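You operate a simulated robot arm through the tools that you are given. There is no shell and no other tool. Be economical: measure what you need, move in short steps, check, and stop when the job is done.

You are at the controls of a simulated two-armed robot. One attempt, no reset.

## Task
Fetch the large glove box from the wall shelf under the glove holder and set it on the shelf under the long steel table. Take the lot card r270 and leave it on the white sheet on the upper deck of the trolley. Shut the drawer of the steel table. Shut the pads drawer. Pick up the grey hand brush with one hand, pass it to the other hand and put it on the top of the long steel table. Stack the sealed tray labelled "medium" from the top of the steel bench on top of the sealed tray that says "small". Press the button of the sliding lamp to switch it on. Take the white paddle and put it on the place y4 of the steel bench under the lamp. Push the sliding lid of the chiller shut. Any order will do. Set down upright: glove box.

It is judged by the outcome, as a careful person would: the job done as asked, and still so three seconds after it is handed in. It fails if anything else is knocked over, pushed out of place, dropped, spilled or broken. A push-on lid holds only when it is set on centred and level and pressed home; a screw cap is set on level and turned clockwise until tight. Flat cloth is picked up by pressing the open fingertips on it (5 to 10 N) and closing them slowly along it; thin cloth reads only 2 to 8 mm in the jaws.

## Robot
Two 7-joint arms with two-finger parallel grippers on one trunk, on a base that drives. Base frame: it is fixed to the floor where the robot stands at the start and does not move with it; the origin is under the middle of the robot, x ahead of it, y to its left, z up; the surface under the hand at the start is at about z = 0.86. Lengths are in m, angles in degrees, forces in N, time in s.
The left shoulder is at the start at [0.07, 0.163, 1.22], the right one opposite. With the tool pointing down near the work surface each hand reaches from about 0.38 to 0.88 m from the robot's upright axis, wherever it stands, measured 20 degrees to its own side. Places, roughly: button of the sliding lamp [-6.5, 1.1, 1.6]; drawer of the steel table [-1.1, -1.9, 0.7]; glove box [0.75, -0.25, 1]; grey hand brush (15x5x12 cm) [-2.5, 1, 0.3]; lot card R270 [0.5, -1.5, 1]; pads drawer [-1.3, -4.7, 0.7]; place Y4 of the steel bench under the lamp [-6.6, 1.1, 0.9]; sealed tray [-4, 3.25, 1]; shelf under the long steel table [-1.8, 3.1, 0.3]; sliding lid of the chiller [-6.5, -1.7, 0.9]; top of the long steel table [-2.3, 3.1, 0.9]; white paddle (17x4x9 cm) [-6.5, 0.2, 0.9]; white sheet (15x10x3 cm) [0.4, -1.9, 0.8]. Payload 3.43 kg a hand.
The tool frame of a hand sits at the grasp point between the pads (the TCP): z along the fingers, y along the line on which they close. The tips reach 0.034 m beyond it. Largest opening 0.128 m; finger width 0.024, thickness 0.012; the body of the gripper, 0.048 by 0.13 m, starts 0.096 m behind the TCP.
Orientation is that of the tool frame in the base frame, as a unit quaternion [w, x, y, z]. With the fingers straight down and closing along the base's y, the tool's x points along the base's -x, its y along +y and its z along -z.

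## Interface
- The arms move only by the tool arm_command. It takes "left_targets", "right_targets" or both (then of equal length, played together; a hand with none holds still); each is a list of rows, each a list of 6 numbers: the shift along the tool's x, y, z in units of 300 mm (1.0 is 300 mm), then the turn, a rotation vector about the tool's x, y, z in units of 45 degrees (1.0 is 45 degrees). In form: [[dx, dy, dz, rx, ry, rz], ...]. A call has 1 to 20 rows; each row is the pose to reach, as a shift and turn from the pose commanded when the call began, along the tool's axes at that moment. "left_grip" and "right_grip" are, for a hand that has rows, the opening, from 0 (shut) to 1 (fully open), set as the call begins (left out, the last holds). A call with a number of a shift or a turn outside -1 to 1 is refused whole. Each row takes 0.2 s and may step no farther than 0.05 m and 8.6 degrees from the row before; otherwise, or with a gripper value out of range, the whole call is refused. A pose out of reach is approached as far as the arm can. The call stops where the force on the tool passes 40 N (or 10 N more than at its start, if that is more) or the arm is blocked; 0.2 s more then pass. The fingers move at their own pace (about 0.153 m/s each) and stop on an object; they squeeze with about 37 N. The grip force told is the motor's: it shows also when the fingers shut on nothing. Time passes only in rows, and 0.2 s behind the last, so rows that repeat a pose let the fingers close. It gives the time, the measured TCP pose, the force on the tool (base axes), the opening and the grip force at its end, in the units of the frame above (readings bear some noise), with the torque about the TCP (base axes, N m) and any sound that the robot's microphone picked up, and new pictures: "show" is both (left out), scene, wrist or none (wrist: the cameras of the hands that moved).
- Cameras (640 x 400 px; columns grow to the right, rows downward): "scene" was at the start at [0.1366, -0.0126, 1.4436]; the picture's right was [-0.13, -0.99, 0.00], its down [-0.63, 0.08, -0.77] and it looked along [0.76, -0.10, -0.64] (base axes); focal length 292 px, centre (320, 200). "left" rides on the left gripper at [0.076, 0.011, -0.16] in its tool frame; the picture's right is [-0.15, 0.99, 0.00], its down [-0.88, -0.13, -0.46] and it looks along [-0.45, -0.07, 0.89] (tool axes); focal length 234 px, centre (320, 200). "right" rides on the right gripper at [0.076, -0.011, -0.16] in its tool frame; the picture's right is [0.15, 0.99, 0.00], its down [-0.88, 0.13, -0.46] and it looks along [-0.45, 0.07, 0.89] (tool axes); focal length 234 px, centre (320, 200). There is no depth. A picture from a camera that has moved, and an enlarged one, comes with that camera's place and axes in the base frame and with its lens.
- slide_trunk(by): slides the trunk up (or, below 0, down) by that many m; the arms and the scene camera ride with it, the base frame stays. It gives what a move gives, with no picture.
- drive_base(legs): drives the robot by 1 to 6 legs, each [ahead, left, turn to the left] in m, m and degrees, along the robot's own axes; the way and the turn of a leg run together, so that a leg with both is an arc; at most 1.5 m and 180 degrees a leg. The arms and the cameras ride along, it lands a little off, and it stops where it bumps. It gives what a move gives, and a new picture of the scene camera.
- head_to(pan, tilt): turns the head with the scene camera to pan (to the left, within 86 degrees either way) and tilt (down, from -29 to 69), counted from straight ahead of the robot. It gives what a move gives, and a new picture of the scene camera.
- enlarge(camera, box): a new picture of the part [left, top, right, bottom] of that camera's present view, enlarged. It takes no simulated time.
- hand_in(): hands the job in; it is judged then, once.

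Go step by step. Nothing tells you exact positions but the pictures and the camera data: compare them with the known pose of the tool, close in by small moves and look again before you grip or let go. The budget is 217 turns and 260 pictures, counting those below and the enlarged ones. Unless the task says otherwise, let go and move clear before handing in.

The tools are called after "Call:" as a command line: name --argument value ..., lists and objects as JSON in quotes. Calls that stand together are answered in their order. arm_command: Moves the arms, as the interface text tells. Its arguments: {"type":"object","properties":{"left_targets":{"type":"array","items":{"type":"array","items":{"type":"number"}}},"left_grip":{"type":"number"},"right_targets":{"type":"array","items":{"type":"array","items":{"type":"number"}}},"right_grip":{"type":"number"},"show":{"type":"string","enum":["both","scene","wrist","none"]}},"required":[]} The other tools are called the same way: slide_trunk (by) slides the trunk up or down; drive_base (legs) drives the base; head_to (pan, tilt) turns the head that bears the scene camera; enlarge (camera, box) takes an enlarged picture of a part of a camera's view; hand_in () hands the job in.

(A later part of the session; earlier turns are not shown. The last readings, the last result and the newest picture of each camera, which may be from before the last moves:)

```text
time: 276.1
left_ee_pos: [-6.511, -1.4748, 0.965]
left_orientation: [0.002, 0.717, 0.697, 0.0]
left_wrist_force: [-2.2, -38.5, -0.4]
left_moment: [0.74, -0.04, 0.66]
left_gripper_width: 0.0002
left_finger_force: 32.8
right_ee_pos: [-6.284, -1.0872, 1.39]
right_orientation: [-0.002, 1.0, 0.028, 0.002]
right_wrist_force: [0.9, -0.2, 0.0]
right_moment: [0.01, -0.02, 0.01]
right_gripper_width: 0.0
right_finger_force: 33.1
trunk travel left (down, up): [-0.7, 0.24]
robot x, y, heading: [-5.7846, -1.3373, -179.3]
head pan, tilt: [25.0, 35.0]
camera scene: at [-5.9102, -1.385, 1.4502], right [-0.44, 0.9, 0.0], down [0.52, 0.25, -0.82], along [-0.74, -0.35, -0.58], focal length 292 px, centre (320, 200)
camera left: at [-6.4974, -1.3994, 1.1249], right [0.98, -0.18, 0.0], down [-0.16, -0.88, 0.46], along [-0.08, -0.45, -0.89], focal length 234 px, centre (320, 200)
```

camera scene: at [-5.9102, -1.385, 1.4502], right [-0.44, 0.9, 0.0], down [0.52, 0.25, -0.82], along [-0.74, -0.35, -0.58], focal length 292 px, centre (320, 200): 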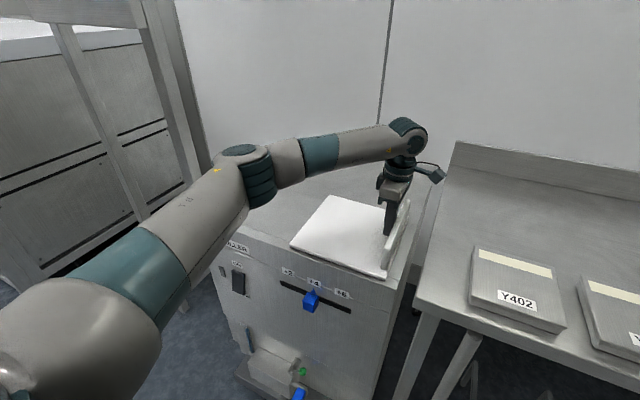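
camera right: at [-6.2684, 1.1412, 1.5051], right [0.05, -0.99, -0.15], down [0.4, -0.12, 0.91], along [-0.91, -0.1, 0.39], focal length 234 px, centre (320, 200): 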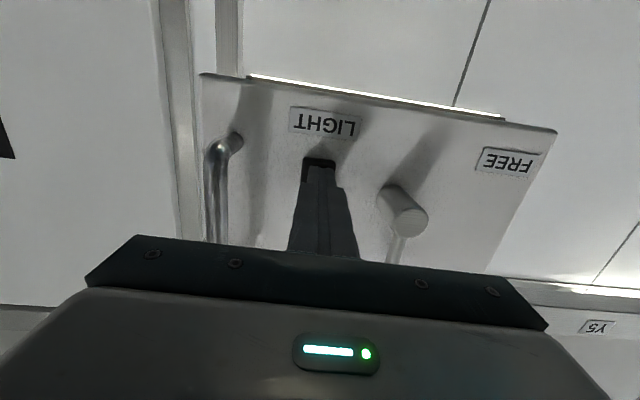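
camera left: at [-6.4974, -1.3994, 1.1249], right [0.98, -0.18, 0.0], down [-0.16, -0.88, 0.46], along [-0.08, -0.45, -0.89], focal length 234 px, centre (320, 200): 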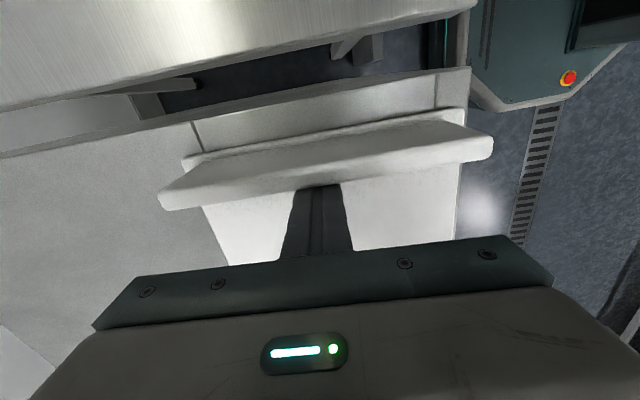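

The lid hit its stop and no gap shows. Back off the flange and raise the hand.

Call:
arm_command --left_targets '[[-0.1, 0, 0, 0, 0, 0], [-0.2, 0, -0.1, 0, 0, 0], [-0.2, 0.1, -0.25, 0, 0, 0], [-0.2, 0.2, -0.4, 0, 0, 0], [-0.2, 0.33, -0.5, 0, 0, 0]]' --show "scene"

```text
refused: row 3 steps farther than a row can; nothing moved
```

Call:
arm_command --left_targets '[[-0.1, 0, 0, 0, 0, 0], [-0.2, 0, -0.1, 0, 0, 0], [-0.2, 0.06, -0.22, 0, 0, 0], [-0.2, 0.14, -0.34, 0, 0, 0], [-0.2, 0.24, -0.46, 0, 0, 0], [-0.2, 0.38, -0.5, 0, 0, 0], [-0.2, 0.52, -0.5, 0, 0, 0]]' --show "scene"

```text
time: 277.7
left_ee_pos: [-6.3538, -1.5262, 1.1189]
left_orientation: [0.0, 0.722, 0.692, 0.0]
left_wrist_force: [0.3, 0.6, -0.8]
left_moment: [0.01, 0.01, 0.0]
left_gripper_width: 0.0
left_finger_force: 32.9
right_ee_pos: [-6.2809, -1.0765, 1.39]
right_orientation: [0.001, 1.0, 0.025, 0.0]
right_wrist_force: [1.1, -0.8, 0.8]
right_moment: [0.01, 0.0, -0.02]
right_gripper_width: 0.0
right_finger_force: 32.7
trunk travel left (down, up): [-0.7, 0.24]
robot x, y, heading: [-5.7785, -1.3365, -179.3]
head pan, tilt: [25.0, 35.0]
camera scene: at [-5.9086, -1.377, 1.4506], right [-0.43, 0.9, 0.0], down [0.52, 0.25, -0.82], along [-0.74, -0.35, -0.57], focal length 292 px, centre (320, 200)
```

scene: 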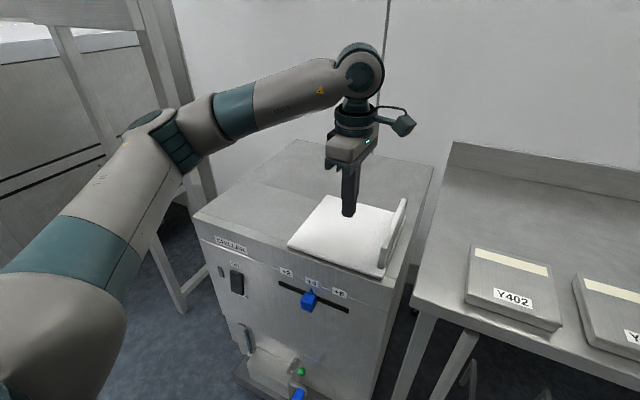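

Chiller is shut. Now return along the known aisles: first back off and strafe to the north aisle.

Call:
drive_base --legs '[[-0.35, 0, -0.7], [0, -1.5, 0], [0, -1.5, 0], [0, -0.4, 0]]'

```text
time: 296.4
left_ee_pos: [-5.9823, 1.9407, 1.1197]
left_orientation: [0.001, 0.726, 0.688, 0.0]
left_wrist_force: [0.4, -0.3, -1.0]
left_moment: [0.0, -0.03, -0.02]
left_gripper_width: 0.0
left_finger_force: 33.0
right_ee_pos: [-5.9025, 2.3858, 1.3877]
right_orientation: [0.0, 1.0, 0.02, 0.001]
right_wrist_force: [-1.0, -0.3, -0.2]
right_moment: [0.0, -0.01, 0.0]
right_gripper_width: 0.0
right_finger_force: 32.9
trunk travel left (down, up): [-0.7, 0.24]
robot x, y, heading: [-5.4042, 2.1212, 180.2]
head pan, tilt: [25.0, 35.0]
camera scene: at [-5.5333, 2.0824, 1.4505], right [-0.42, 0.91, 0.0], down [0.52, 0.24, -0.82], along [-0.74, -0.34, -0.57], focal length 292 px, centre (320, 200)
```

scene: 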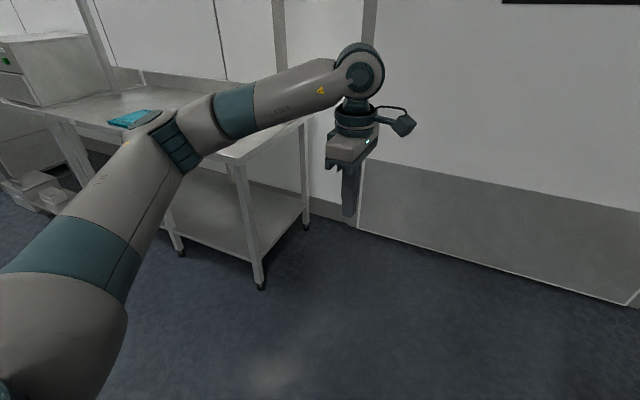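

Call:
drive_base --legs '[[-1.45, 0.02, -0.2], [-1.45, 0, 0], [-1.3, 0, 0]]'

```text
time: 316.5
left_ee_pos: [-1.8153, 1.8074, 1.1183]
left_orientation: [0.0, 0.747, 0.665, 0.001]
left_wrist_force: [0.5, -0.5, 0.9]
left_moment: [0.03, -0.01, 0.0]
left_gripper_width: 0.0
left_finger_force: 33.4
right_ee_pos: [-1.7096, 2.2481, 1.3888]
right_orientation: [0.0, 1.0, -0.011, 0.001]
right_wrist_force: [0.4, -0.4, 0.5]
right_moment: [0.03, 0.01, 0.01]
right_gripper_width: 0.0
right_finger_force: 33.0
trunk travel left (down, up): [-0.7, 0.24]
robot x, y, heading: [-1.2278, 1.9543, 175.9]
head pan, tilt: [25.0, 35.0]
camera scene: at [-1.3584, 1.9226, 1.4505], right [-0.37, 0.93, 0.0], down [0.53, 0.21, -0.82], along [-0.76, -0.3, -0.57], focal length 292 px, centre (320, 200)
```

scene: 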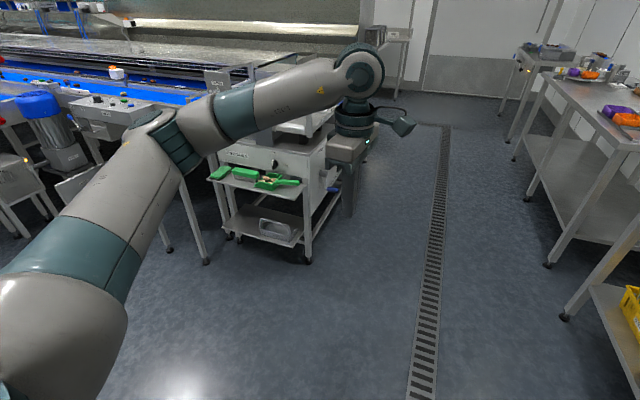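

Head to the start area, facing down the aisle (−y).

Call:
drive_base --legs '[[-0.65, 0.9, 4], [0, 0, 90], [1.3, 0, 0]]'

Call:
head_to --pan 0 --tilt 20

```text
time: 331.9
left_ee_pos: [-0.3295, -0.7843, 1.1183]
left_orientation: [0.001, 0.004, 1.0, 0.001]
left_wrist_force: [-0.6, -0.1, 0.5]
left_moment: [0.03, 0.0, 0.01]
left_gripper_width: 0.0001
left_finger_force: 33.0
right_ee_pos: [-0.7795, -0.7238, 1.3883]
right_orientation: [0.0, 0.677, 0.736, 0.002]
right_wrist_force: [-0.1, -0.4, 0.6]
right_moment: [0.04, 0.0, 0.01]
right_gripper_width: 0.0
right_finger_force: 32.9
trunk travel left (down, up): [-0.7, 0.24]
robot x, y, heading: [-0.5423, -0.2145, -87.3]
head pan, tilt: [25.0, 35.0]
camera scene: at [-0.4921, -0.3443, 1.4505], right [-0.89, -0.46, 0.0], down [-0.27, 0.51, -0.82], along [0.38, -0.73, -0.57], focal length 292 px, centre (320, 200)
```

scene: 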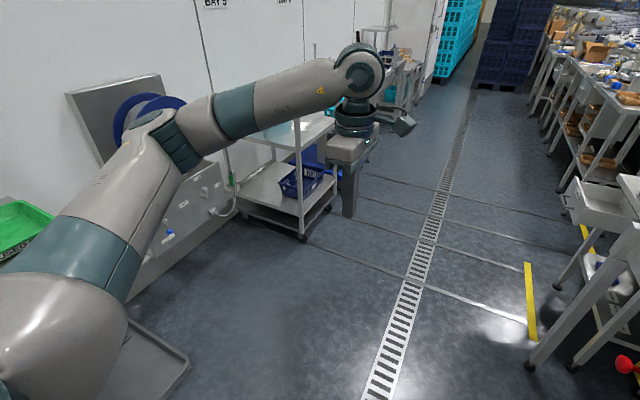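

```text
time: 332.8
left_ee_pos: [-0.3289, -0.7823, 1.119]
left_orientation: [0.0, 0.003, 1.0, 0.002]
left_wrist_force: [-0.4, -0.8, 0.1]
left_moment: [0.01, 0.0, -0.03]
left_gripper_width: 0.0
left_finger_force: 33.4
right_ee_pos: [-0.7799, -0.7244, 1.3887]
right_orientation: [0.0, 0.677, 0.736, 0.002]
right_wrist_force: [0.4, 0.2, -0.4]
right_moment: [0.01, -0.01, 0.02]
right_gripper_width: 0.0
right_finger_force: 32.4
trunk travel left (down, up): [-0.7, 0.24]
robot x, y, heading: [-0.5345, -0.2118, -87.5]
head pan, tilt: [0.0, 20.0]
camera scene: at [-0.5286, -0.3594, 1.4743], right [-1.0, -0.05, 0.0], down [-0.02, 0.34, -0.94], along [0.04, -0.94, -0.34], focal length 292 px, centre (320, 200)
```

scene: 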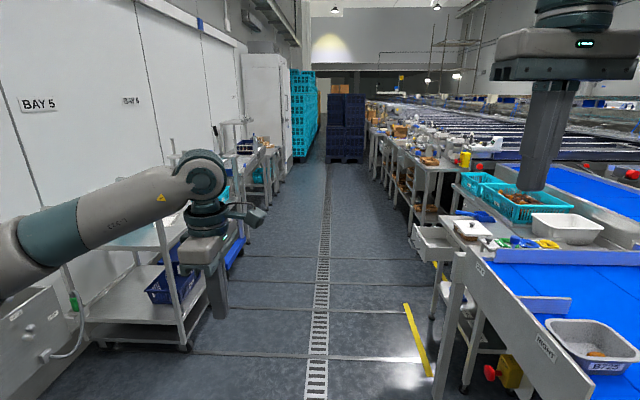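

I see the open drawer of the steel table on the right (front ≈ x −1.05, y −1.8). Drive there and turn to face it.

Call:
drive_base --legs '[[0.82, 0.12, -2.3], [0.82, 0.06, 0], [0, 0, -90]]'

Call:
head_to --pan 0 --tilt 40

```text
time: 344.9
left_ee_pos: [-0.8493, -2.0702, 1.1183]
left_orientation: [0.001, 0.693, 0.721, 0.0]
left_wrist_force: [0.4, -0.1, 0.2]
left_moment: [0.0, 0.03, -0.03]
left_gripper_width: 0.0
left_finger_force: 32.9
right_ee_pos: [-0.8098, -1.6176, 1.39]
right_orientation: [0.001, 0.998, 0.066, 0.001]
right_wrist_force: [-0.3, 0.5, -1.1]
right_moment: [0.02, 0.0, -0.01]
right_gripper_width: 0.0
right_finger_force: 32.6
trunk travel left (down, up): [-0.7, 0.24]
robot x, y, heading: [-0.291, -1.8339, -174.5]
head pan, tilt: [0.0, 20.0]
camera scene: at [-0.4323, -1.8504, 1.4743], right [-0.09, 1.0, 0.0], down [0.34, 0.03, -0.94], along [-0.94, -0.09, -0.34], focal length 292 px, centre (320, 200)
```

scene: 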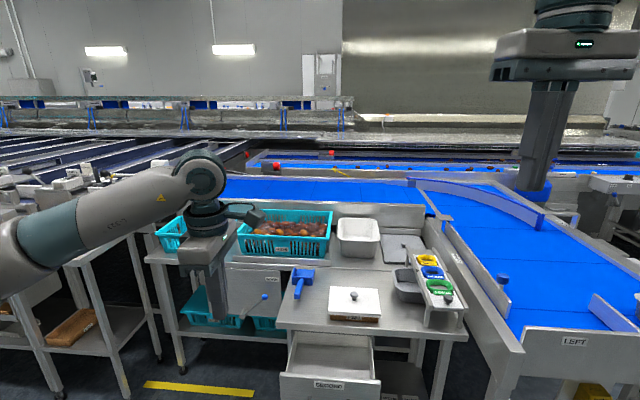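

```text
time: 345.8
left_ee_pos: [-0.8487, -2.0692, 1.1183]
left_orientation: [0.001, 0.693, 0.721, 0.001]
left_wrist_force: [0.5, -0.3, -0.1]
left_moment: [0.04, 0.0, 0.01]
left_gripper_width: 0.0002
left_finger_force: 33.3
right_ee_pos: [-0.8121, -1.6182, 1.3889]
right_orientation: [0.0, 0.998, 0.066, 0.001]
right_wrist_force: [0.6, 0.2, 0.4]
right_moment: [-0.01, 0.0, 0.04]
right_gripper_width: 0.0
right_finger_force: 33.3
trunk travel left (down, up): [-0.7, 0.24]
robot x, y, heading: [-0.2936, -1.8377, -174.3]
head pan, tilt: [0.0, 40.0]
camera scene: at [-0.4242, -1.8496, 1.443], right [-0.09, 1.0, 0.0], down [0.64, 0.06, -0.77], along [-0.76, -0.07, -0.64], focal length 292 px, centre (320, 200)
```

scene: 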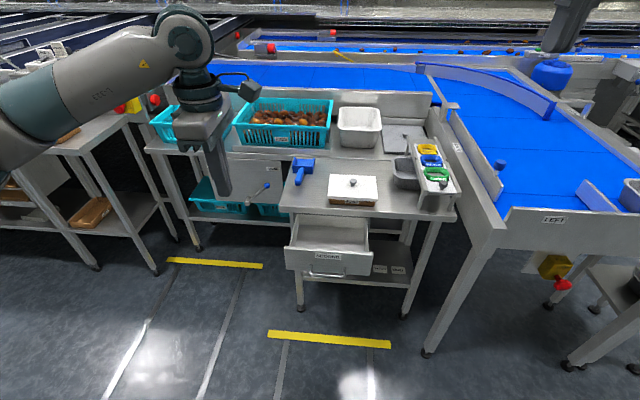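

Lower the trunk for triangulation and a suitable pushing height.

Call:
slide_trunk --by -0.35

Call:
head_to --pan 0 --tilt 35

```text
time: 349.2
left_ee_pos: [-0.8486, -2.0704, 0.7683]
left_orientation: [0.0, 0.693, 0.72, 0.001]
left_wrist_force: [-0.6, 0.2, 0.3]
left_moment: [-0.02, 0.04, 0.0]
left_gripper_width: 0.0
left_finger_force: 32.6
right_ee_pos: [-0.811, -1.6171, 1.0393]
right_orientation: [0.001, 0.998, 0.066, 0.001]
right_wrist_force: [-0.8, -0.7, -1.1]
right_moment: [-0.03, 0.0, -0.02]
right_gripper_width: 0.0001
right_finger_force: 33.1
trunk travel left (down, up): [-0.35, 0.59]
robot x, y, heading: [-0.2948, -1.8369, -174.8]
head pan, tilt: [0.0, 40.0]
```

```text
time: 349.9
left_ee_pos: [-0.8489, -2.0694, 0.7679]
left_orientation: [0.001, 0.694, 0.72, 0.0]
left_wrist_force: [-0.3, 0.4, -0.9]
left_moment: [-0.03, -0.03, -0.02]
left_gripper_width: 0.0
left_finger_force: 33.1
right_ee_pos: [-0.8113, -1.6164, 1.0388]
right_orientation: [0.0, 0.998, 0.065, 0.002]
right_wrist_force: [0.3, -0.2, 0.5]
right_moment: [0.0, 0.01, 0.0]
right_gripper_width: 0.0002
right_finger_force: 33.0
trunk travel left (down, up): [-0.35, 0.59]
robot x, y, heading: [-0.2924, -1.8373, -174.5]
head pan, tilt: [0.0, 35.0]
camera scene: at [-0.4272, -1.8499, 1.1005], right [-0.09, 1.0, 0.0], down [0.57, 0.05, -0.82], along [-0.82, -0.08, -0.57], focal length 292 px, centre (320, 200)
```

scene: 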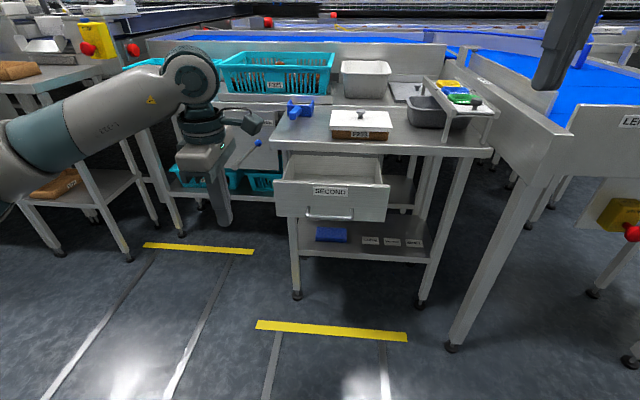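

Drawer front at x≈−1.006, y≈−1.88, z 0.64–0.79. I'll push with the right hand pitched forward; reposition base left and pitch the hand.

Call:
drive_base --legs '[[0, 0.2, -5]]'

Call:
arm_command --right_targets '[[-0.02, 0, 0.11, 0, -0.167, 0], [-0.04, 0, 0.22, 0, -0.333, 0], [-0.06, 0, 0.33, 0, -0.5, 0], [-0.08, 0, 0.44, 0, -0.667, 0], [-0.1, 0, 0.55, 0, -0.833, 0], [-0.12, 0, 0.66, 0, -1, 0]]' --show "none"

Call:
arm_command --right_targets '[[0, 0, 0, 0, -0.15, 0], [0, 0, 0, 0, -0.3, 0], [0, 0, 0, 0, -0.4, 0]]' --show "scene"

```text
time: 351.5
left_ee_pos: [-0.8583, -2.2219, 0.7682]
left_orientation: [0.0, 0.725, 0.689, 0.002]
left_wrist_force: [0.3, -0.6, -0.7]
left_moment: [0.04, -0.01, -0.02]
left_gripper_width: 0.0001
left_finger_force: 33.2
right_ee_pos: [-0.7793, -1.7747, 1.0395]
right_orientation: [-0.001, 1.0, 0.021, 0.0]
right_wrist_force: [0.4, -0.8, -0.2]
right_moment: [0.05, -0.02, 0.0]
right_gripper_width: 0.0001
right_finger_force: 33.1
trunk travel left (down, up): [-0.35, 0.59]
robot x, y, heading: [-0.2803, -2.038, -180.0]
head pan, tilt: [0.0, 35.0]
camera scene: at [-0.4182, -2.0407, 1.1005], right [0.0, 1.0, 0.0], down [0.57, 0.0, -0.82], along [-0.82, 0.0, -0.57], focal length 292 px, centre (320, 200)
```

scene: 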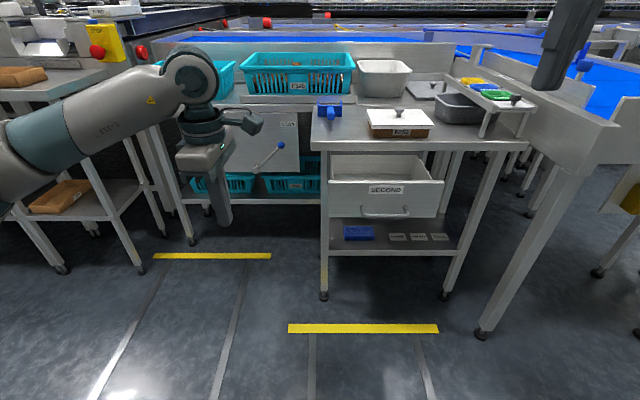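

```text
time: 352.9
left_ee_pos: [-0.8592, -2.2203, 0.7681]
left_orientation: [0.001, 0.725, 0.689, 0.001]
left_wrist_force: [0.0, -0.4, 0.4]
left_moment: [0.0, -0.02, -0.02]
left_gripper_width: 0.0
left_finger_force: 33.4
right_ee_pos: [-0.8144, -1.7756, 0.8395]
right_orientation: [0.01, 0.924, 0.019, -0.381]
right_wrist_force: [0.0, 0.0, 0.6]
right_moment: [0.01, 0.03, -0.01]
right_gripper_width: 0.0
right_finger_force: 33.0
trunk travel left (down, up): [-0.35, 0.59]
robot x, y, heading: [-0.2862, -2.0409, -179.8]
head pan, tilt: [0.0, 35.0]
```

```text
time: 353.7
left_ee_pos: [-0.8581, -2.2209, 0.7694]
left_orientation: [0.0, 0.725, 0.689, 0.001]
left_wrist_force: [-0.5, -0.2, 0.6]
left_moment: [-0.01, 0.0, 0.03]
left_gripper_width: 0.0
left_finger_force: 33.6
right_ee_pos: [-0.8564, -1.7668, 0.8574]
right_orientation: [0.012, 0.853, 0.017, -0.521]
right_wrist_force: [0.0, 0.6, 0.7]
right_moment: [0.03, 0.01, -0.02]
right_gripper_width: 0.0002
right_finger_force: 33.0
right hand out of reach, approached as far as the arm can: row 1, 2, 3
trunk travel left (down, up): [-0.35, 0.59]
robot x, y, heading: [-0.2813, -2.042, -179.8]
head pan, tilt: [0.0, 35.0]
camera scene: at [-0.4185, -2.0394, 1.1005], right [0.0, 1.0, 0.0], down [0.57, 0.0, -0.82], along [-0.82, 0.0, -0.57], focal length 292 px, centre (320, 200)
```

scene: 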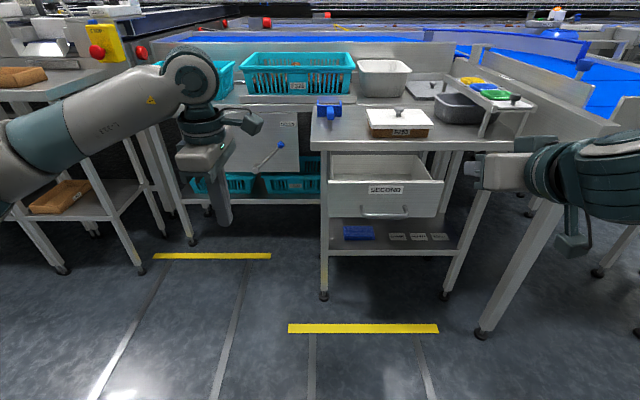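

Drawer front z 0.64–0.75, table edge x≈−1.145. Lower trunk 14 cm, line the right fingertips up with the drawer front centre.

Call:
slide_trunk --by -0.14

Call:
arm_command --right_targets '[[0, 0.1, 0, 0, 0, 0], [0, 0.2, 0, 0, 0, 0], [0, 0.28, 0, 0, 0, 0]]'

```text
time: 355.3
left_ee_pos: [-0.8581, -2.2211, 0.6297]
left_orientation: [0.001, 0.724, 0.689, 0.0]
left_wrist_force: [0.5, -0.1, 0.4]
left_moment: [0.01, 0.03, 0.03]
left_gripper_width: 0.0001
left_finger_force: 33.0
right_ee_pos: [-0.8569, -1.7689, 0.7167]
right_orientation: [0.012, 0.853, 0.018, -0.521]
right_wrist_force: [0.3, -0.1, 0.0]
right_moment: [0.03, -0.02, 0.01]
right_gripper_width: 0.0
right_finger_force: 33.6
trunk travel left (down, up): [-0.21, 0.73]
robot x, y, heading: [-0.2803, -2.0411, -179.8]
head pan, tilt: [0.0, 35.0]
```

```text
time: 356.1
left_ee_pos: [-0.8592, -2.222, 0.6294]
left_orientation: [0.0, 0.725, 0.689, 0.0]
left_wrist_force: [0.2, 0.2, -0.4]
left_moment: [0.0, 0.0, -0.01]
left_gripper_width: 0.0001
left_finger_force: 32.5
right_ee_pos: [-0.8549, -1.8532, 0.717]
right_orientation: [0.012, 0.854, 0.018, -0.52]
right_wrist_force: [-0.8, -0.3, -0.8]
right_moment: [0.0, -0.02, -0.01]
right_gripper_width: 0.0003
right_finger_force: 33.7
right hand out of reach, approached as far as the arm can: row 1, 2
trunk travel left (down, up): [-0.21, 0.73]
robot x, y, heading: [-0.2844, -2.0389, -179.9]
head pan, tilt: [0.0, 35.0]
camera scene: at [-0.4185, -2.0397, 0.9604], right [0.0, 1.0, 0.0], down [0.57, 0.0, -0.82], along [-0.82, 0.0, -0.57], focal length 292 px, centre (320, 200)
camera right: at [-0.6795, -1.8353, 0.7228], right [0.11, -0.99, -0.13], down [0.01, -0.13, 0.99], along [-0.99, -0.11, -0.01], focal length 234 px, centre (320, 200)
```

scene: 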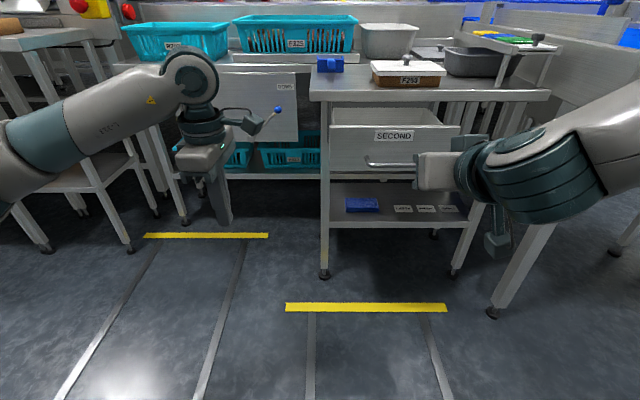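
right: 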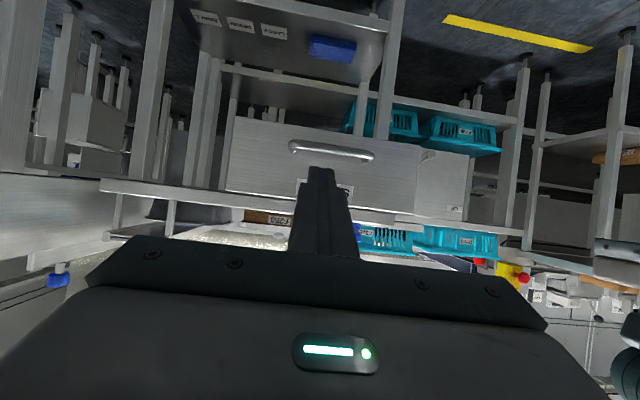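

Tips face the drawer front just above its handle. Push straight forward.

Call:
arm_command --right_targets '[[-0.05, 0, 0.1, 0, 0, 0], [-0.1, 0, 0.2, 0, 0, 0], [-0.15, 0, 0.3, 0, 0, 0], [-0.2, 0, 0.4, 0, 0, 0], [-0.25, 0, 0.49, 0, 0, 0], [-0.3, 0, 0.58, 0, 0, 0], [-0.34, 0, 0.66, 0, 0, 0], [-0.38, 0, 0.74, 0, 0, 0]]'

```text
time: 357.9
left_ee_pos: [-0.8597, -2.2214, 0.6285]
left_orientation: [0.0, 0.725, 0.688, 0.0]
left_wrist_force: [-0.4, -0.1, 0.0]
left_moment: [0.0, -0.02, -0.01]
left_gripper_width: 0.0002
left_finger_force: 33.0
right_ee_pos: [-1.1014, -1.8653, 0.7175]
right_orientation: [0.012, 0.853, 0.017, -0.521]
right_wrist_force: [-0.5, 0.0, -0.3]
right_moment: [0.01, -0.03, 0.0]
right_gripper_width: 0.0
right_finger_force: 32.9
trunk travel left (down, up): [-0.21, 0.73]
robot x, y, heading: [-0.2799, -2.0384, -179.7]
head pan, tilt: [0.0, 35.0]
camera scene: at [-0.4185, -2.0398, 0.9604], right [0.0, 1.0, 0.0], down [0.57, 0.0, -0.82], along [-0.82, 0.0, -0.57], focal length 292 px, centre (320, 200)
camera right: at [-0.925, -1.8461, 0.7216], right [0.11, -0.99, -0.13], down [0.01, -0.13, 0.99], along [-0.99, -0.11, -0.01], focal length 234 px, centre (320, 200)
```

scene: 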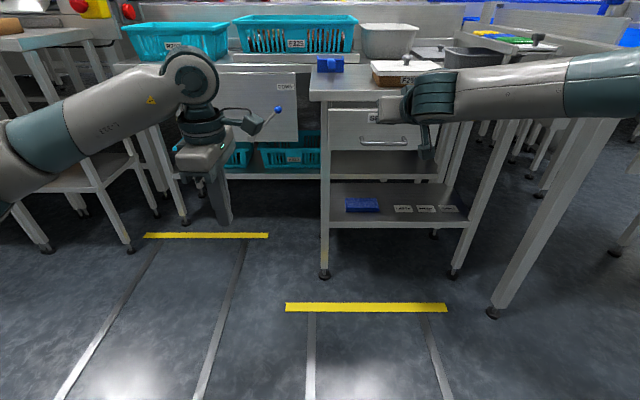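
right: 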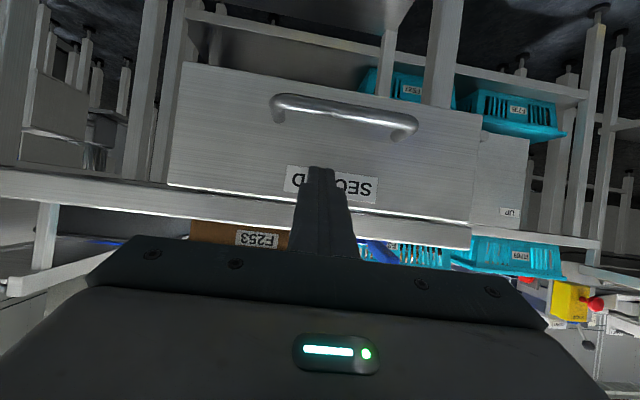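

Drawer is moving in, no stop yet; keep pushing in small steps.

Call:
arm_command --right_targets '[[-0.03, 0, 0.06, 0, 0, 0], [-0.06, 0, 0.12, 0, 0, 0], [-0.09, 0, 0.18, 0, 0, 0], [-0.12, 0, 0.24, 0, 0, 0], [-0.15, 0, 0.3, 0, 0, 0]]'

```text
time: 359.1
left_ee_pos: [-0.8567, -2.2213, 0.6291]
left_orientation: [0.001, 0.726, 0.688, 0.0]
left_wrist_force: [1.4, 0.4, -0.4]
left_moment: [0.01, 0.01, -0.04]
left_gripper_width: 0.0
left_finger_force: 33.4
right_ee_pos: [-1.146, -1.8375, 0.7223]
right_orientation: [0.016, 0.855, 0.022, -0.518]
right_wrist_force: [16.7, -0.8, 4.9]
right_moment: [0.09, 0.08, -0.01]
right_gripper_width: 0.0
right_finger_force: 33.1
right hand out of reach, approached as far as the arm can: row 1, 2, 3, 4, 5
trunk travel left (down, up): [-0.21, 0.73]
robot x, y, heading: [-0.2811, -2.0381, -179.7]
head pan, tilt: [0.0, 35.0]
stopped in row 5 (right hand): the force on the tool passed its limit at 66 N (the readings are from after the stop); the commanded pose is now the measured one
camera scene: at [-0.4154, -2.0398, 0.9609], right [0.0, 1.0, 0.0], down [0.57, 0.0, -0.82], along [-0.82, 0.0, -0.57], focal length 292 px, centre (320, 200)
camera right: at [-0.9703, -1.8182, 0.7277], right [0.12, -0.98, -0.13], down [0.0, -0.13, 0.99], along [-0.99, -0.12, -0.01], focal length 234 px, centre (320, 200)
```

scene: 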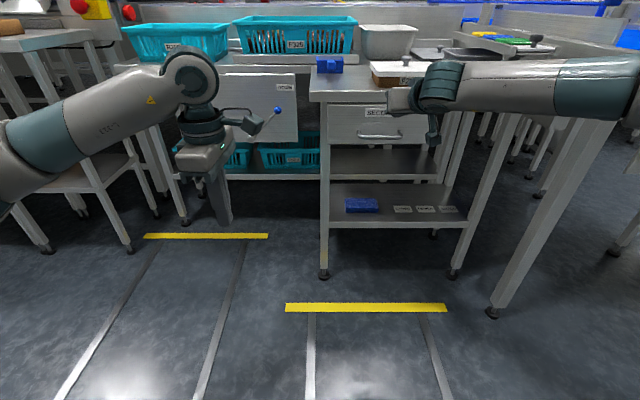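
right: 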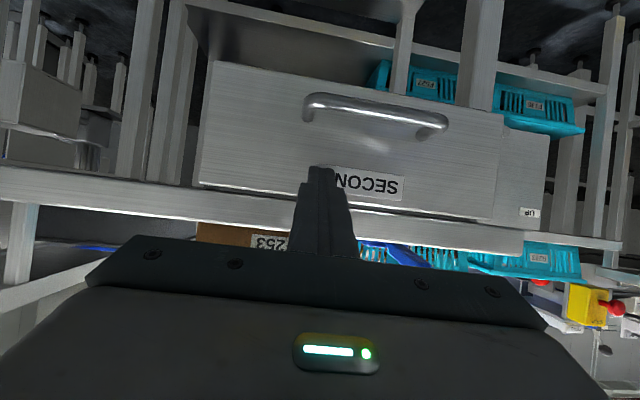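

It hit the end stop. Retreat and check the gap.

Call:
arm_command --right_targets '[[0.07, 0, -0.14, 0, 0, 0], [0.14, 0, -0.28, 0, 0, 0], [0.21, 0, -0.42, 0, 0, 0], [0.28, -0.05, -0.56, 0, 0, 0], [0.34, -0.1, -0.68, 0, 0, 0]]' --show "none"

Call:
enlarge --camera "scene" --box '[300, 60, 480, 190]'

```text
time: 360.3
left_ee_pos: [-0.8573, -2.2202, 0.6293]
left_orientation: [0.001, 0.725, 0.689, 0.0]
left_wrist_force: [0.1, 0.9, 0.0]
left_moment: [0.0, 0.02, 0.02]
left_gripper_width: 0.0
left_finger_force: 33.2
right_ee_pos: [-0.9222, -1.7976, 0.7251]
right_orientation: [0.015, 0.855, 0.021, -0.517]
right_wrist_force: [0.2, 0.0, 0.2]
right_moment: [0.0, -0.02, 0.02]
right_gripper_width: 0.0002
right_finger_force: 32.7
trunk travel left (down, up): [-0.21, 0.73]
robot x, y, heading: [-0.2834, -2.0364, -179.9]
head pan, tilt: [0.0, 35.0]
```

```text
3.08 times, centred on (390, 125) of scene
camera zoom: at [-0.4172, -2.0396, 0.9606], right [0.0, 1.0, 0.0], down [0.57, 0.0, -0.82], along [-0.82, 0.0, -0.57], focal length 900 px, centre (105, 431)
```

zoom: 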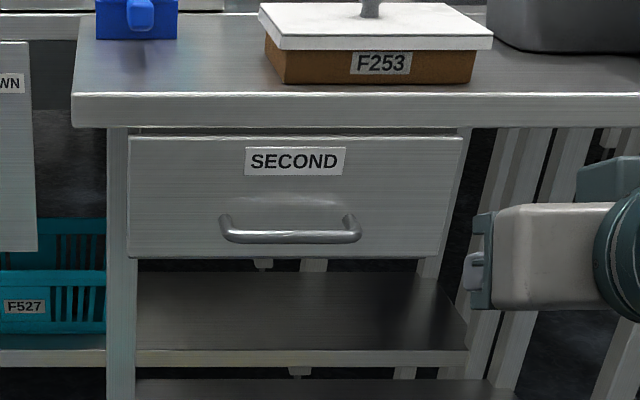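

Drawer is fully shut. Drive along the aisle to the pads drawer.

Call:
drive_base --legs '[[0.05, 1.4, 0], [0, 1.1, 0]]'

Call:
head_to --pan 5 --tilt 25

```text
time: 372.5
left_ee_pos: [-0.9563, -4.7111, 0.6282]
left_orientation: [0.001, 0.732, 0.681, 0.001]
left_wrist_force: [0.5, -0.8, 0.1]
left_moment: [-0.04, 0.0, -0.02]
left_gripper_width: 0.0003
left_finger_force: 32.8
right_ee_pos: [-1.011, -4.2864, 0.7248]
right_orientation: [0.009, 0.856, 0.012, -0.517]
right_wrist_force: [0.0, 0.3, 0.1]
right_moment: [-0.02, 0.01, 0.02]
right_gripper_width: 0.0
right_finger_force: 33.1
trunk travel left (down, up): [-0.21, 0.73]
robot x, y, heading: [-0.3715, -4.5417, 178.8]
head pan, tilt: [0.0, 35.0]
camera scene: at [-0.5116, -4.5394, 0.9605], right [0.02, 1.0, 0.0], down [0.57, -0.01, -0.82], along [-0.82, 0.02, -0.57], focal length 292 px, centre (320, 200)
```

scene: 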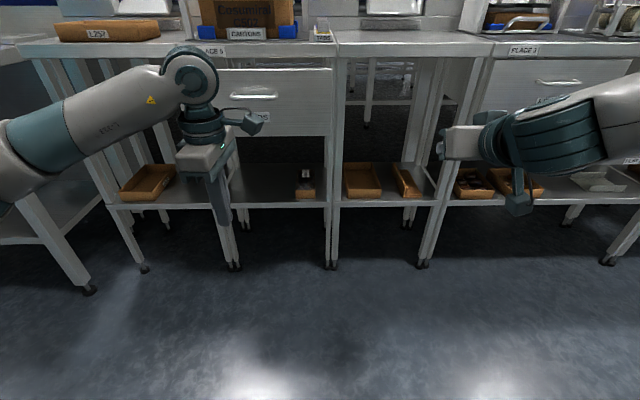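

```text
time: 373.2
left_ee_pos: [-0.9563, -4.7107, 0.6291]
left_orientation: [0.001, 0.733, 0.68, 0.001]
left_wrist_force: [-0.1, -0.9, -0.3]
left_moment: [-0.04, 0.05, -0.01]
left_gripper_width: 0.0001
left_finger_force: 32.7
right_ee_pos: [-1.0118, -4.2857, 0.7252]
right_orientation: [0.009, 0.856, 0.012, -0.517]
right_wrist_force: [0.2, -0.4, 0.1]
right_moment: [0.01, 0.02, 0.0]
right_gripper_width: 0.0
right_finger_force: 33.1
trunk travel left (down, up): [-0.21, 0.73]
robot x, y, heading: [-0.3772, -4.5423, 178.9]
head pan, tilt: [5.0, 25.0]
camera scene: at [-0.5155, -4.5472, 0.9762], right [-0.07, 1.0, 0.0], down [0.42, 0.03, -0.91], along [-0.9, -0.06, -0.42], focal length 292 px, centre (320, 200)
```

scene: 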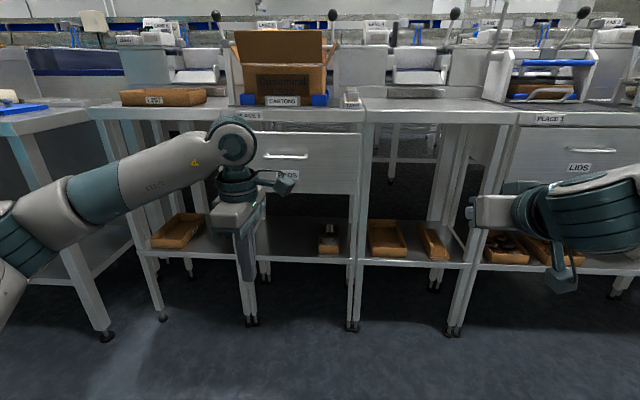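

Call:
enlarge --camera "scene" --box '[220, 90, 400, 220]'

```text
3.08 times, centred on (310, 155) of scene
camera zoom: at [-0.5155, -4.5472, 0.9762], right [-0.07, 1.0, 0.0], down [0.42, 0.03, -0.91], along [-0.9, -0.06, -0.42], focal length 900 px, centre (351, 338)
```

zoom: 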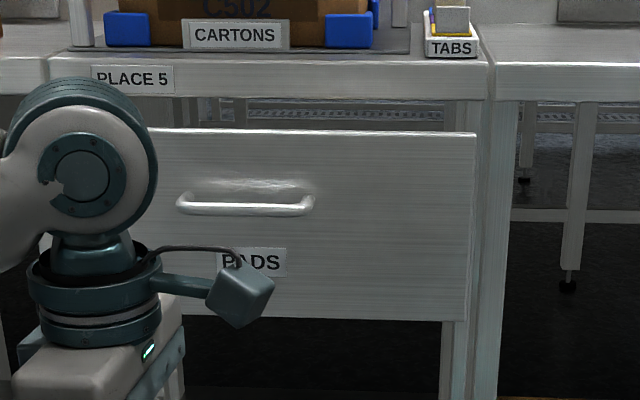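

The PADS drawer is open. Triangulate by driving closer: left 0.37 m, ahead 0.08 m.

Call:
drive_base --legs '[[0.08, 0.37, 1.1]]'

```text
time: 375.7
left_ee_pos: [-1.0346, -5.1013, 0.6292]
left_orientation: [0.0, 0.722, 0.692, 0.0]
left_wrist_force: [0.9, -1.5, 0.0]
left_moment: [-0.03, 0.0, -0.02]
left_gripper_width: 0.0
left_finger_force: 32.9
right_ee_pos: [-1.104, -4.6787, 0.7249]
right_orientation: [0.017, 0.855, 0.026, -0.518]
right_wrist_force: [0.4, 0.5, -0.4]
right_moment: [0.01, 0.01, 0.0]
right_gripper_width: 0.0
right_finger_force: 32.9
trunk travel left (down, up): [-0.21, 0.73]
robot x, y, heading: [-0.4585, -4.912, -179.7]
head pan, tilt: [5.0, 25.0]
camera scene: at [-0.6001, -4.925, 0.9762], right [-0.1, 1.0, 0.0], down [0.42, 0.04, -0.91], along [-0.9, -0.09, -0.42], focal length 292 px, centre (320, 200)
```

scene: 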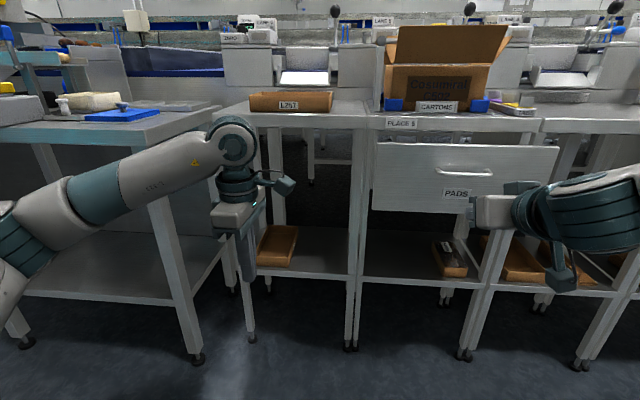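

Handle at (−1.209, −4.679, 0.77), drawer front x≈−1.24. Drive 7 cm ahead, then push with the right fingertips just below the handle.

Call:
drive_base --legs '[[0.07, 0, -0.2]]'

Call:
arm_command --right_targets '[[-0.05, 0, 0.08, 0, 0, 0], [-0.09, 0, 0.16, 0, 0, 0], [-0.13, 0, 0.24, 0, 0, 0], [-0.17, 0, 0.32, 0, 0, 0], [-0.21, 0, 0.4, 0, 0, 0], [-0.25, 0, 0.48, 0, 0, 0]]'

```text
time: 376.7
left_ee_pos: [-1.1056, -5.1005, 0.6275]
left_orientation: [0.001, 0.725, 0.689, 0.0]
left_wrist_force: [-0.3, 0.1, -0.3]
left_moment: [0.03, -0.05, -0.02]
left_gripper_width: 0.0
left_finger_force: 32.8
right_ee_pos: [-1.1718, -4.6757, 0.7239]
right_orientation: [0.015, 0.856, 0.022, -0.517]
right_wrist_force: [-1.2, -0.8, 0.6]
right_moment: [0.03, 0.04, 0.02]
right_gripper_width: 0.0
right_finger_force: 32.9
trunk travel left (down, up): [-0.21, 0.73]
robot x, y, heading: [-0.5287, -4.9146, -179.9]
head pan, tilt: [5.0, 25.0]
camera scene: at [-0.6696, -4.9247, 0.9761], right [-0.09, 1.0, 0.0], down [0.42, 0.04, -0.91], along [-0.9, -0.08, -0.42], focal length 292 px, centre (320, 200)
```

scene: 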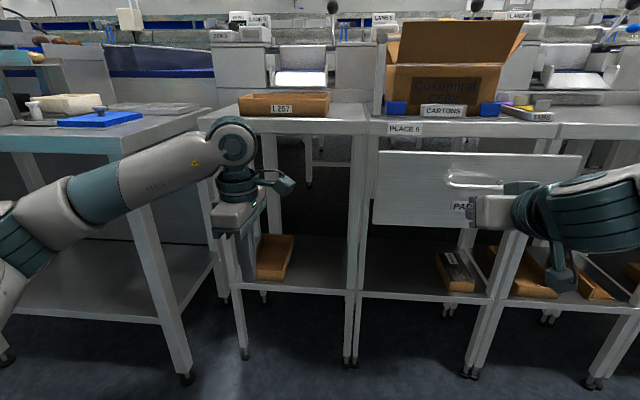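

```text
time: 377.9
left_ee_pos: [-1.1032, -5.098, 0.6291]
left_orientation: [0.001, 0.724, 0.69, 0.0]
left_wrist_force: [0.1, 0.0, 0.1]
left_moment: [-0.01, 0.01, -0.03]
left_gripper_width: 0.0001
left_finger_force: 32.9
right_ee_pos: [-1.3044, -4.6846, 0.7272]
right_orientation: [0.017, 0.857, 0.023, -0.515]
right_wrist_force: [14.0, 1.9, 5.5]
right_moment: [-0.01, 0.09, -0.14]
right_gripper_width: 0.0003
right_finger_force: 32.6
trunk travel left (down, up): [-0.21, 0.73]
robot x, y, heading: [-0.5293, -4.913, -179.9]
head pan, tilt: [5.0, 25.0]
stopped in row 6 (right hand): the force on the tool passed its limit at 69 N (the readings are from after the stop); the commanded pose is now the measured one
camera scene: at [-0.6673, -4.9243, 0.9766], right [-0.09, 1.0, 0.0], down [0.42, 0.04, -0.91], along [-0.9, -0.08, -0.42], focal length 292 px, centre (320, 200)
camera right: at [-1.1291, -4.6639, 0.7331], right [0.12, -0.98, -0.12], down [0.0, -0.13, 0.99], along [-0.99, -0.12, -0.02], focal length 234 px, centre (320, 200)
```

scene: 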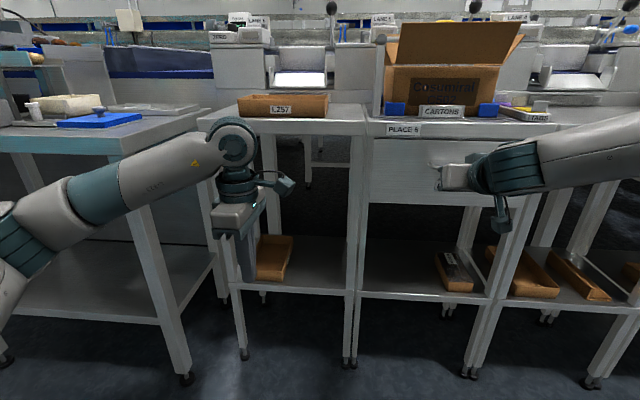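
right: 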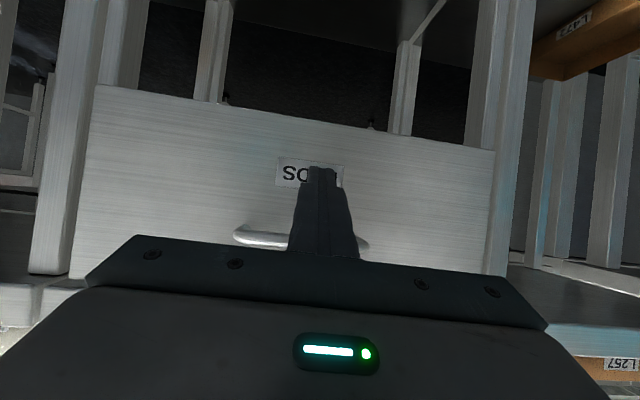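

End stop reached. Retreat and check.

Call:
arm_command --right_targets '[[0.06, 0, -0.13, 0, 0, 0], [0.13, 0, -0.26, 0, 0, 0], [0.2, -0.05, -0.4, 0, 0, 0], [0.26, -0.1, -0.52, 0, 0, 0]]' --show "none"

Call:
enlarge --camera "scene" --box '[340, 100, 580, 250]'

```text
time: 378.9
left_ee_pos: [-1.1041, -5.0998, 0.6284]
left_orientation: [0.001, 0.723, 0.69, 0.002]
left_wrist_force: [-0.7, -0.6, 0.2]
left_moment: [0.01, 0.0, 0.02]
left_gripper_width: 0.0001
left_finger_force: 32.6
right_ee_pos: [-1.1323, -4.6453, 0.7289]
right_orientation: [0.017, 0.856, 0.022, -0.515]
right_wrist_force: [0.1, 0.1, 0.2]
right_moment: [0.01, 0.02, 0.03]
right_gripper_width: 0.0003
right_finger_force: 32.7
trunk travel left (down, up): [-0.21, 0.73]
robot x, y, heading: [-0.529, -4.9168, -179.9]
head pan, tilt: [5.0, 25.0]
```

```text
2.67 times, centred on (460, 175) of scene
camera zoom: at [-0.6686, -4.9242, 0.9764], right [-0.09, 1.0, 0.0], down [0.42, 0.04, -0.91], along [-0.9, -0.08, -0.42], focal length 780 px, centre (-53, 267)
```

zoom: 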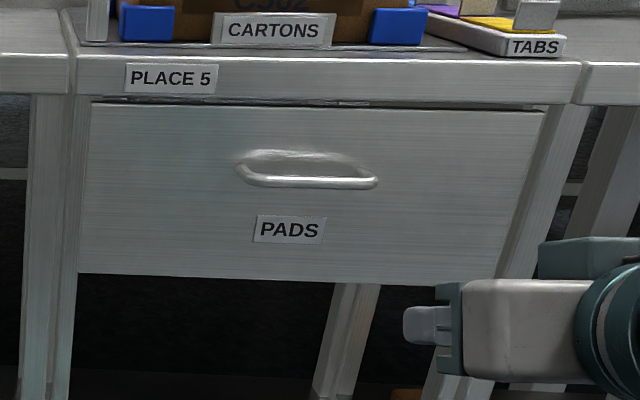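

Both drawers are shut. Raise the trunk and return north to the open area, then turn to face the trolley side.

Call:
slide_trunk --by 0.4

Call:
drive_base --legs '[[-0.1, 0, 0], [0, -1.45, 0], [0, -1.45, 0], [0, -1.3, 0], [0, 0, -90], [0, 0, -90]]'

Call:
head_to --pan -50 --tilt 25

```text
time: 382.8
left_ee_pos: [-1.1048, -5.0993, 1.026]
left_orientation: [0.001, 0.724, 0.69, 0.001]
left_wrist_force: [0.5, -0.2, 0.2]
left_moment: [-0.02, 0.02, 0.01]
left_gripper_width: 0.0
left_finger_force: 33.0
right_ee_pos: [-1.1334, -4.6447, 1.1297]
right_orientation: [0.017, 0.857, 0.023, -0.515]
right_wrist_force: [0.4, 0.8, -0.1]
right_moment: [0.0, 0.01, -0.01]
right_gripper_width: 0.0001
right_finger_force: 32.8
trunk travel left (down, up): [-0.61, 0.33]
robot x, y, heading: [-0.5293, -4.9166, -179.6]
head pan, tilt: [5.0, 25.0]
```

```text
time: 411.4
left_ee_pos: [0.0447, -0.5101, 1.0281]
left_orientation: [-0.001, -0.696, 0.718, 0.001]
left_wrist_force: [-0.1, 0.1, -0.1]
left_moment: [0.01, 0.03, 0.05]
left_gripper_width: 0.0
left_finger_force: 32.7
right_ee_pos: [0.0815, -0.9634, 1.1295]
right_orientation: [0.514, -0.031, 0.857, 0.021]
right_wrist_force: [-0.3, 0.2, -0.4]
right_moment: [0.0, 0.02, 0.0]
right_gripper_width: 0.0002
right_finger_force: 33.2
trunk travel left (down, up): [-0.61, 0.33]
robot x, y, heading: [-0.5311, -0.7048, 1.4]
head pan, tilt: [5.0, 25.0]
camera scene: at [-0.3846, -0.696, 1.3763], right [0.11, -0.99, 0.0], down [-0.42, -0.05, -0.91], along [0.9, 0.1, -0.42], focal length 292 px, centre (320, 200)
```

scene: 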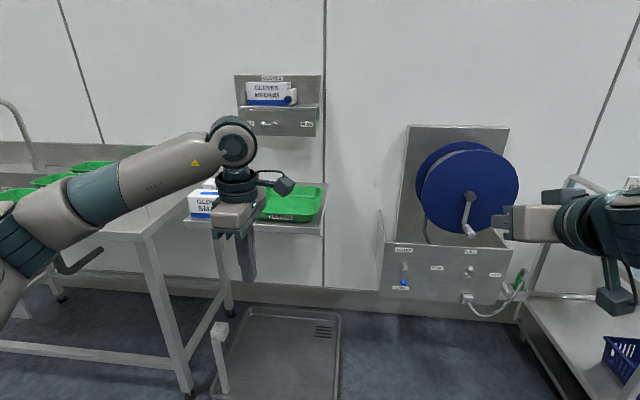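

```text
time: 412.7
left_ee_pos: [0.0438, -0.5108, 1.0273]
left_orientation: [-0.001, -0.697, 0.717, 0.001]
left_wrist_force: [-0.5, 1.0, 0.0]
left_moment: [0.02, 0.0, -0.01]
left_gripper_width: 0.0002
left_finger_force: 32.7
right_ee_pos: [0.0818, -0.9639, 1.1296]
right_orientation: [0.515, -0.031, 0.857, 0.021]
right_wrist_force: [-0.1, -0.6, 0.4]
right_moment: [0.01, 0.03, 0.0]
right_gripper_width: 0.0
right_finger_force: 33.1
trunk travel left (down, up): [-0.61, 0.33]
robot x, y, heading: [-0.528, -0.7072, 1.3]
head pan, tilt: [-50.0, 25.0]
camera scene: at [-0.4152, -0.7752, 1.3763], right [-0.75, -0.66, 0.0], down [-0.28, 0.32, -0.91], along [0.6, -0.68, -0.42], focal length 292 px, centre (320, 200)
```

scene: 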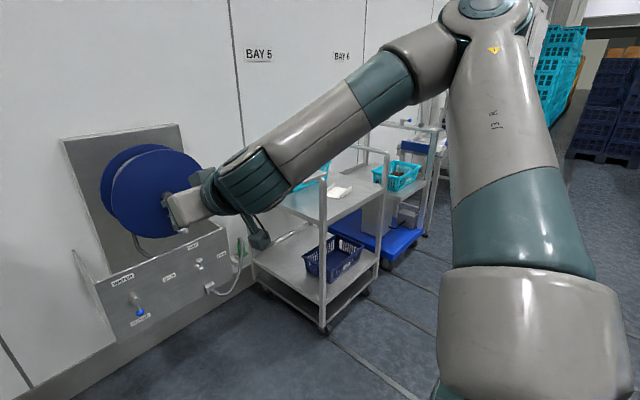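

Call:
drive_base --legs '[[-0.03, -1.0, -1.3]]'

Call:
head_to --pan 0 --tilt 30

```text
time: 417.9
left_ee_pos: [0.0365, -1.514, 1.0286]
left_orientation: [-0.001, -0.696, 0.718, 0.001]
left_wrist_force: [-0.2, 0.5, 0.3]
left_moment: [0.03, 0.01, 0.0]
left_gripper_width: 0.0
left_finger_force: 32.8
right_ee_pos: [0.0727, -1.9687, 1.1295]
right_orientation: [0.515, -0.031, 0.857, 0.021]
right_wrist_force: [-0.2, 0.1, 0.1]
right_moment: [0.01, 0.02, -0.01]
right_gripper_width: 0.0001
right_finger_force: 32.7
trunk travel left (down, up): [-0.61, 0.33]
robot x, y, heading: [-0.5377, -1.708, 1.3]
head pan, tilt: [-50.0, 25.0]
camera scene: at [-0.4236, -1.7781, 1.3763], right [-0.75, -0.66, 0.0], down [-0.28, 0.32, -0.91], along [0.6, -0.68, -0.42], focal length 292 px, centre (320, 200)
```

scene: 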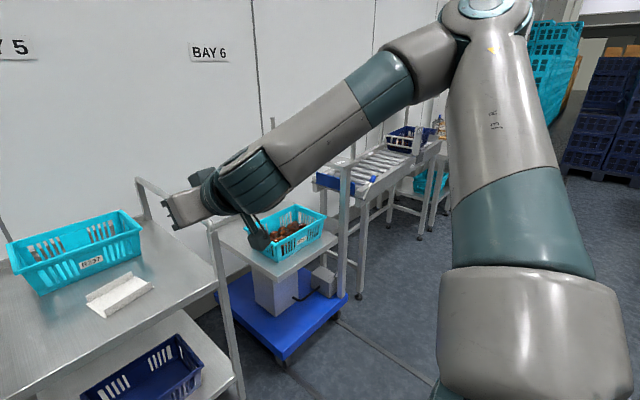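

```text
time: 419.0
left_ee_pos: [0.038, -1.5136, 1.0277]
left_orientation: [-0.001, -0.696, 0.718, 0.001]
left_wrist_force: [0.3, 1.0, -0.6]
left_moment: [0.02, -0.03, 0.02]
left_gripper_width: 0.0
left_finger_force: 32.6
right_ee_pos: [0.0731, -1.9683, 1.1291]
right_orientation: [0.515, -0.031, 0.857, 0.021]
right_wrist_force: [0.4, 0.3, -0.6]
right_moment: [0.01, 0.02, -0.02]
right_gripper_width: 0.0002
right_finger_force: 33.0
trunk travel left (down, up): [-0.61, 0.33]
robot x, y, heading: [-0.5366, -1.7092, 1.1]
head pan, tilt: [0.0, 30.0]
camera scene: at [-0.3939, -1.7069, 1.3683], right [0.02, -1.0, 0.0], down [-0.5, -0.01, -0.87], along [0.87, 0.02, -0.5], focal length 292 px, centre (320, 200)
```

scene: 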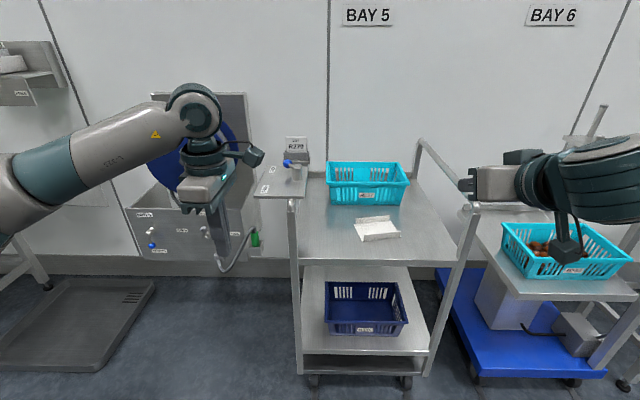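

Card R270 seems to stand in a small holder to the left of the trolley; zoom on it and the sheet.

Call:
enlarge --camera "scene" --box '[240, 120, 350, 210]'

Call:
enlarge --camera "scene" --box '[290, 140, 460, 270]'

```text
4.44 times, centred on (295, 165) of scene
camera zoom: at [-0.3939, -1.7069, 1.3683], right [0.02, -1.0, 0.0], down [-0.5, -0.01, -0.87], along [0.87, 0.02, -0.5], focal length 1299 px, centre (431, 356)
```

zoom: 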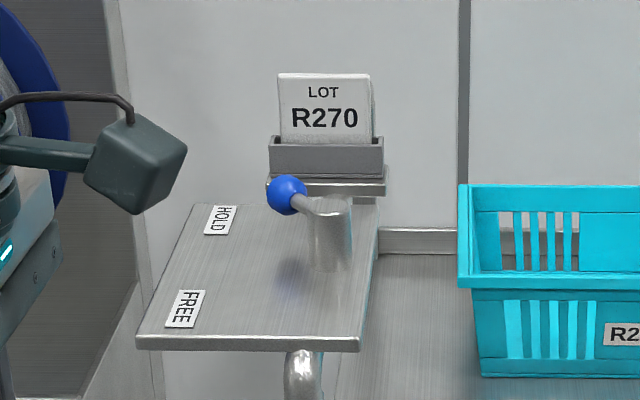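

```text
3.08 times, centred on (375, 205) of scene
camera zoom: at [-0.3939, -1.7069, 1.3683], right [0.02, -1.0, 0.0], down [-0.5, -0.01, -0.87], along [0.87, 0.02, -0.5], focal length 900 px, centre (151, 185)
```

zoom: 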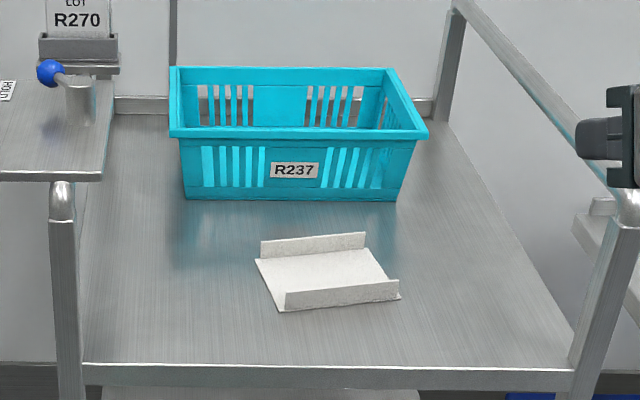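

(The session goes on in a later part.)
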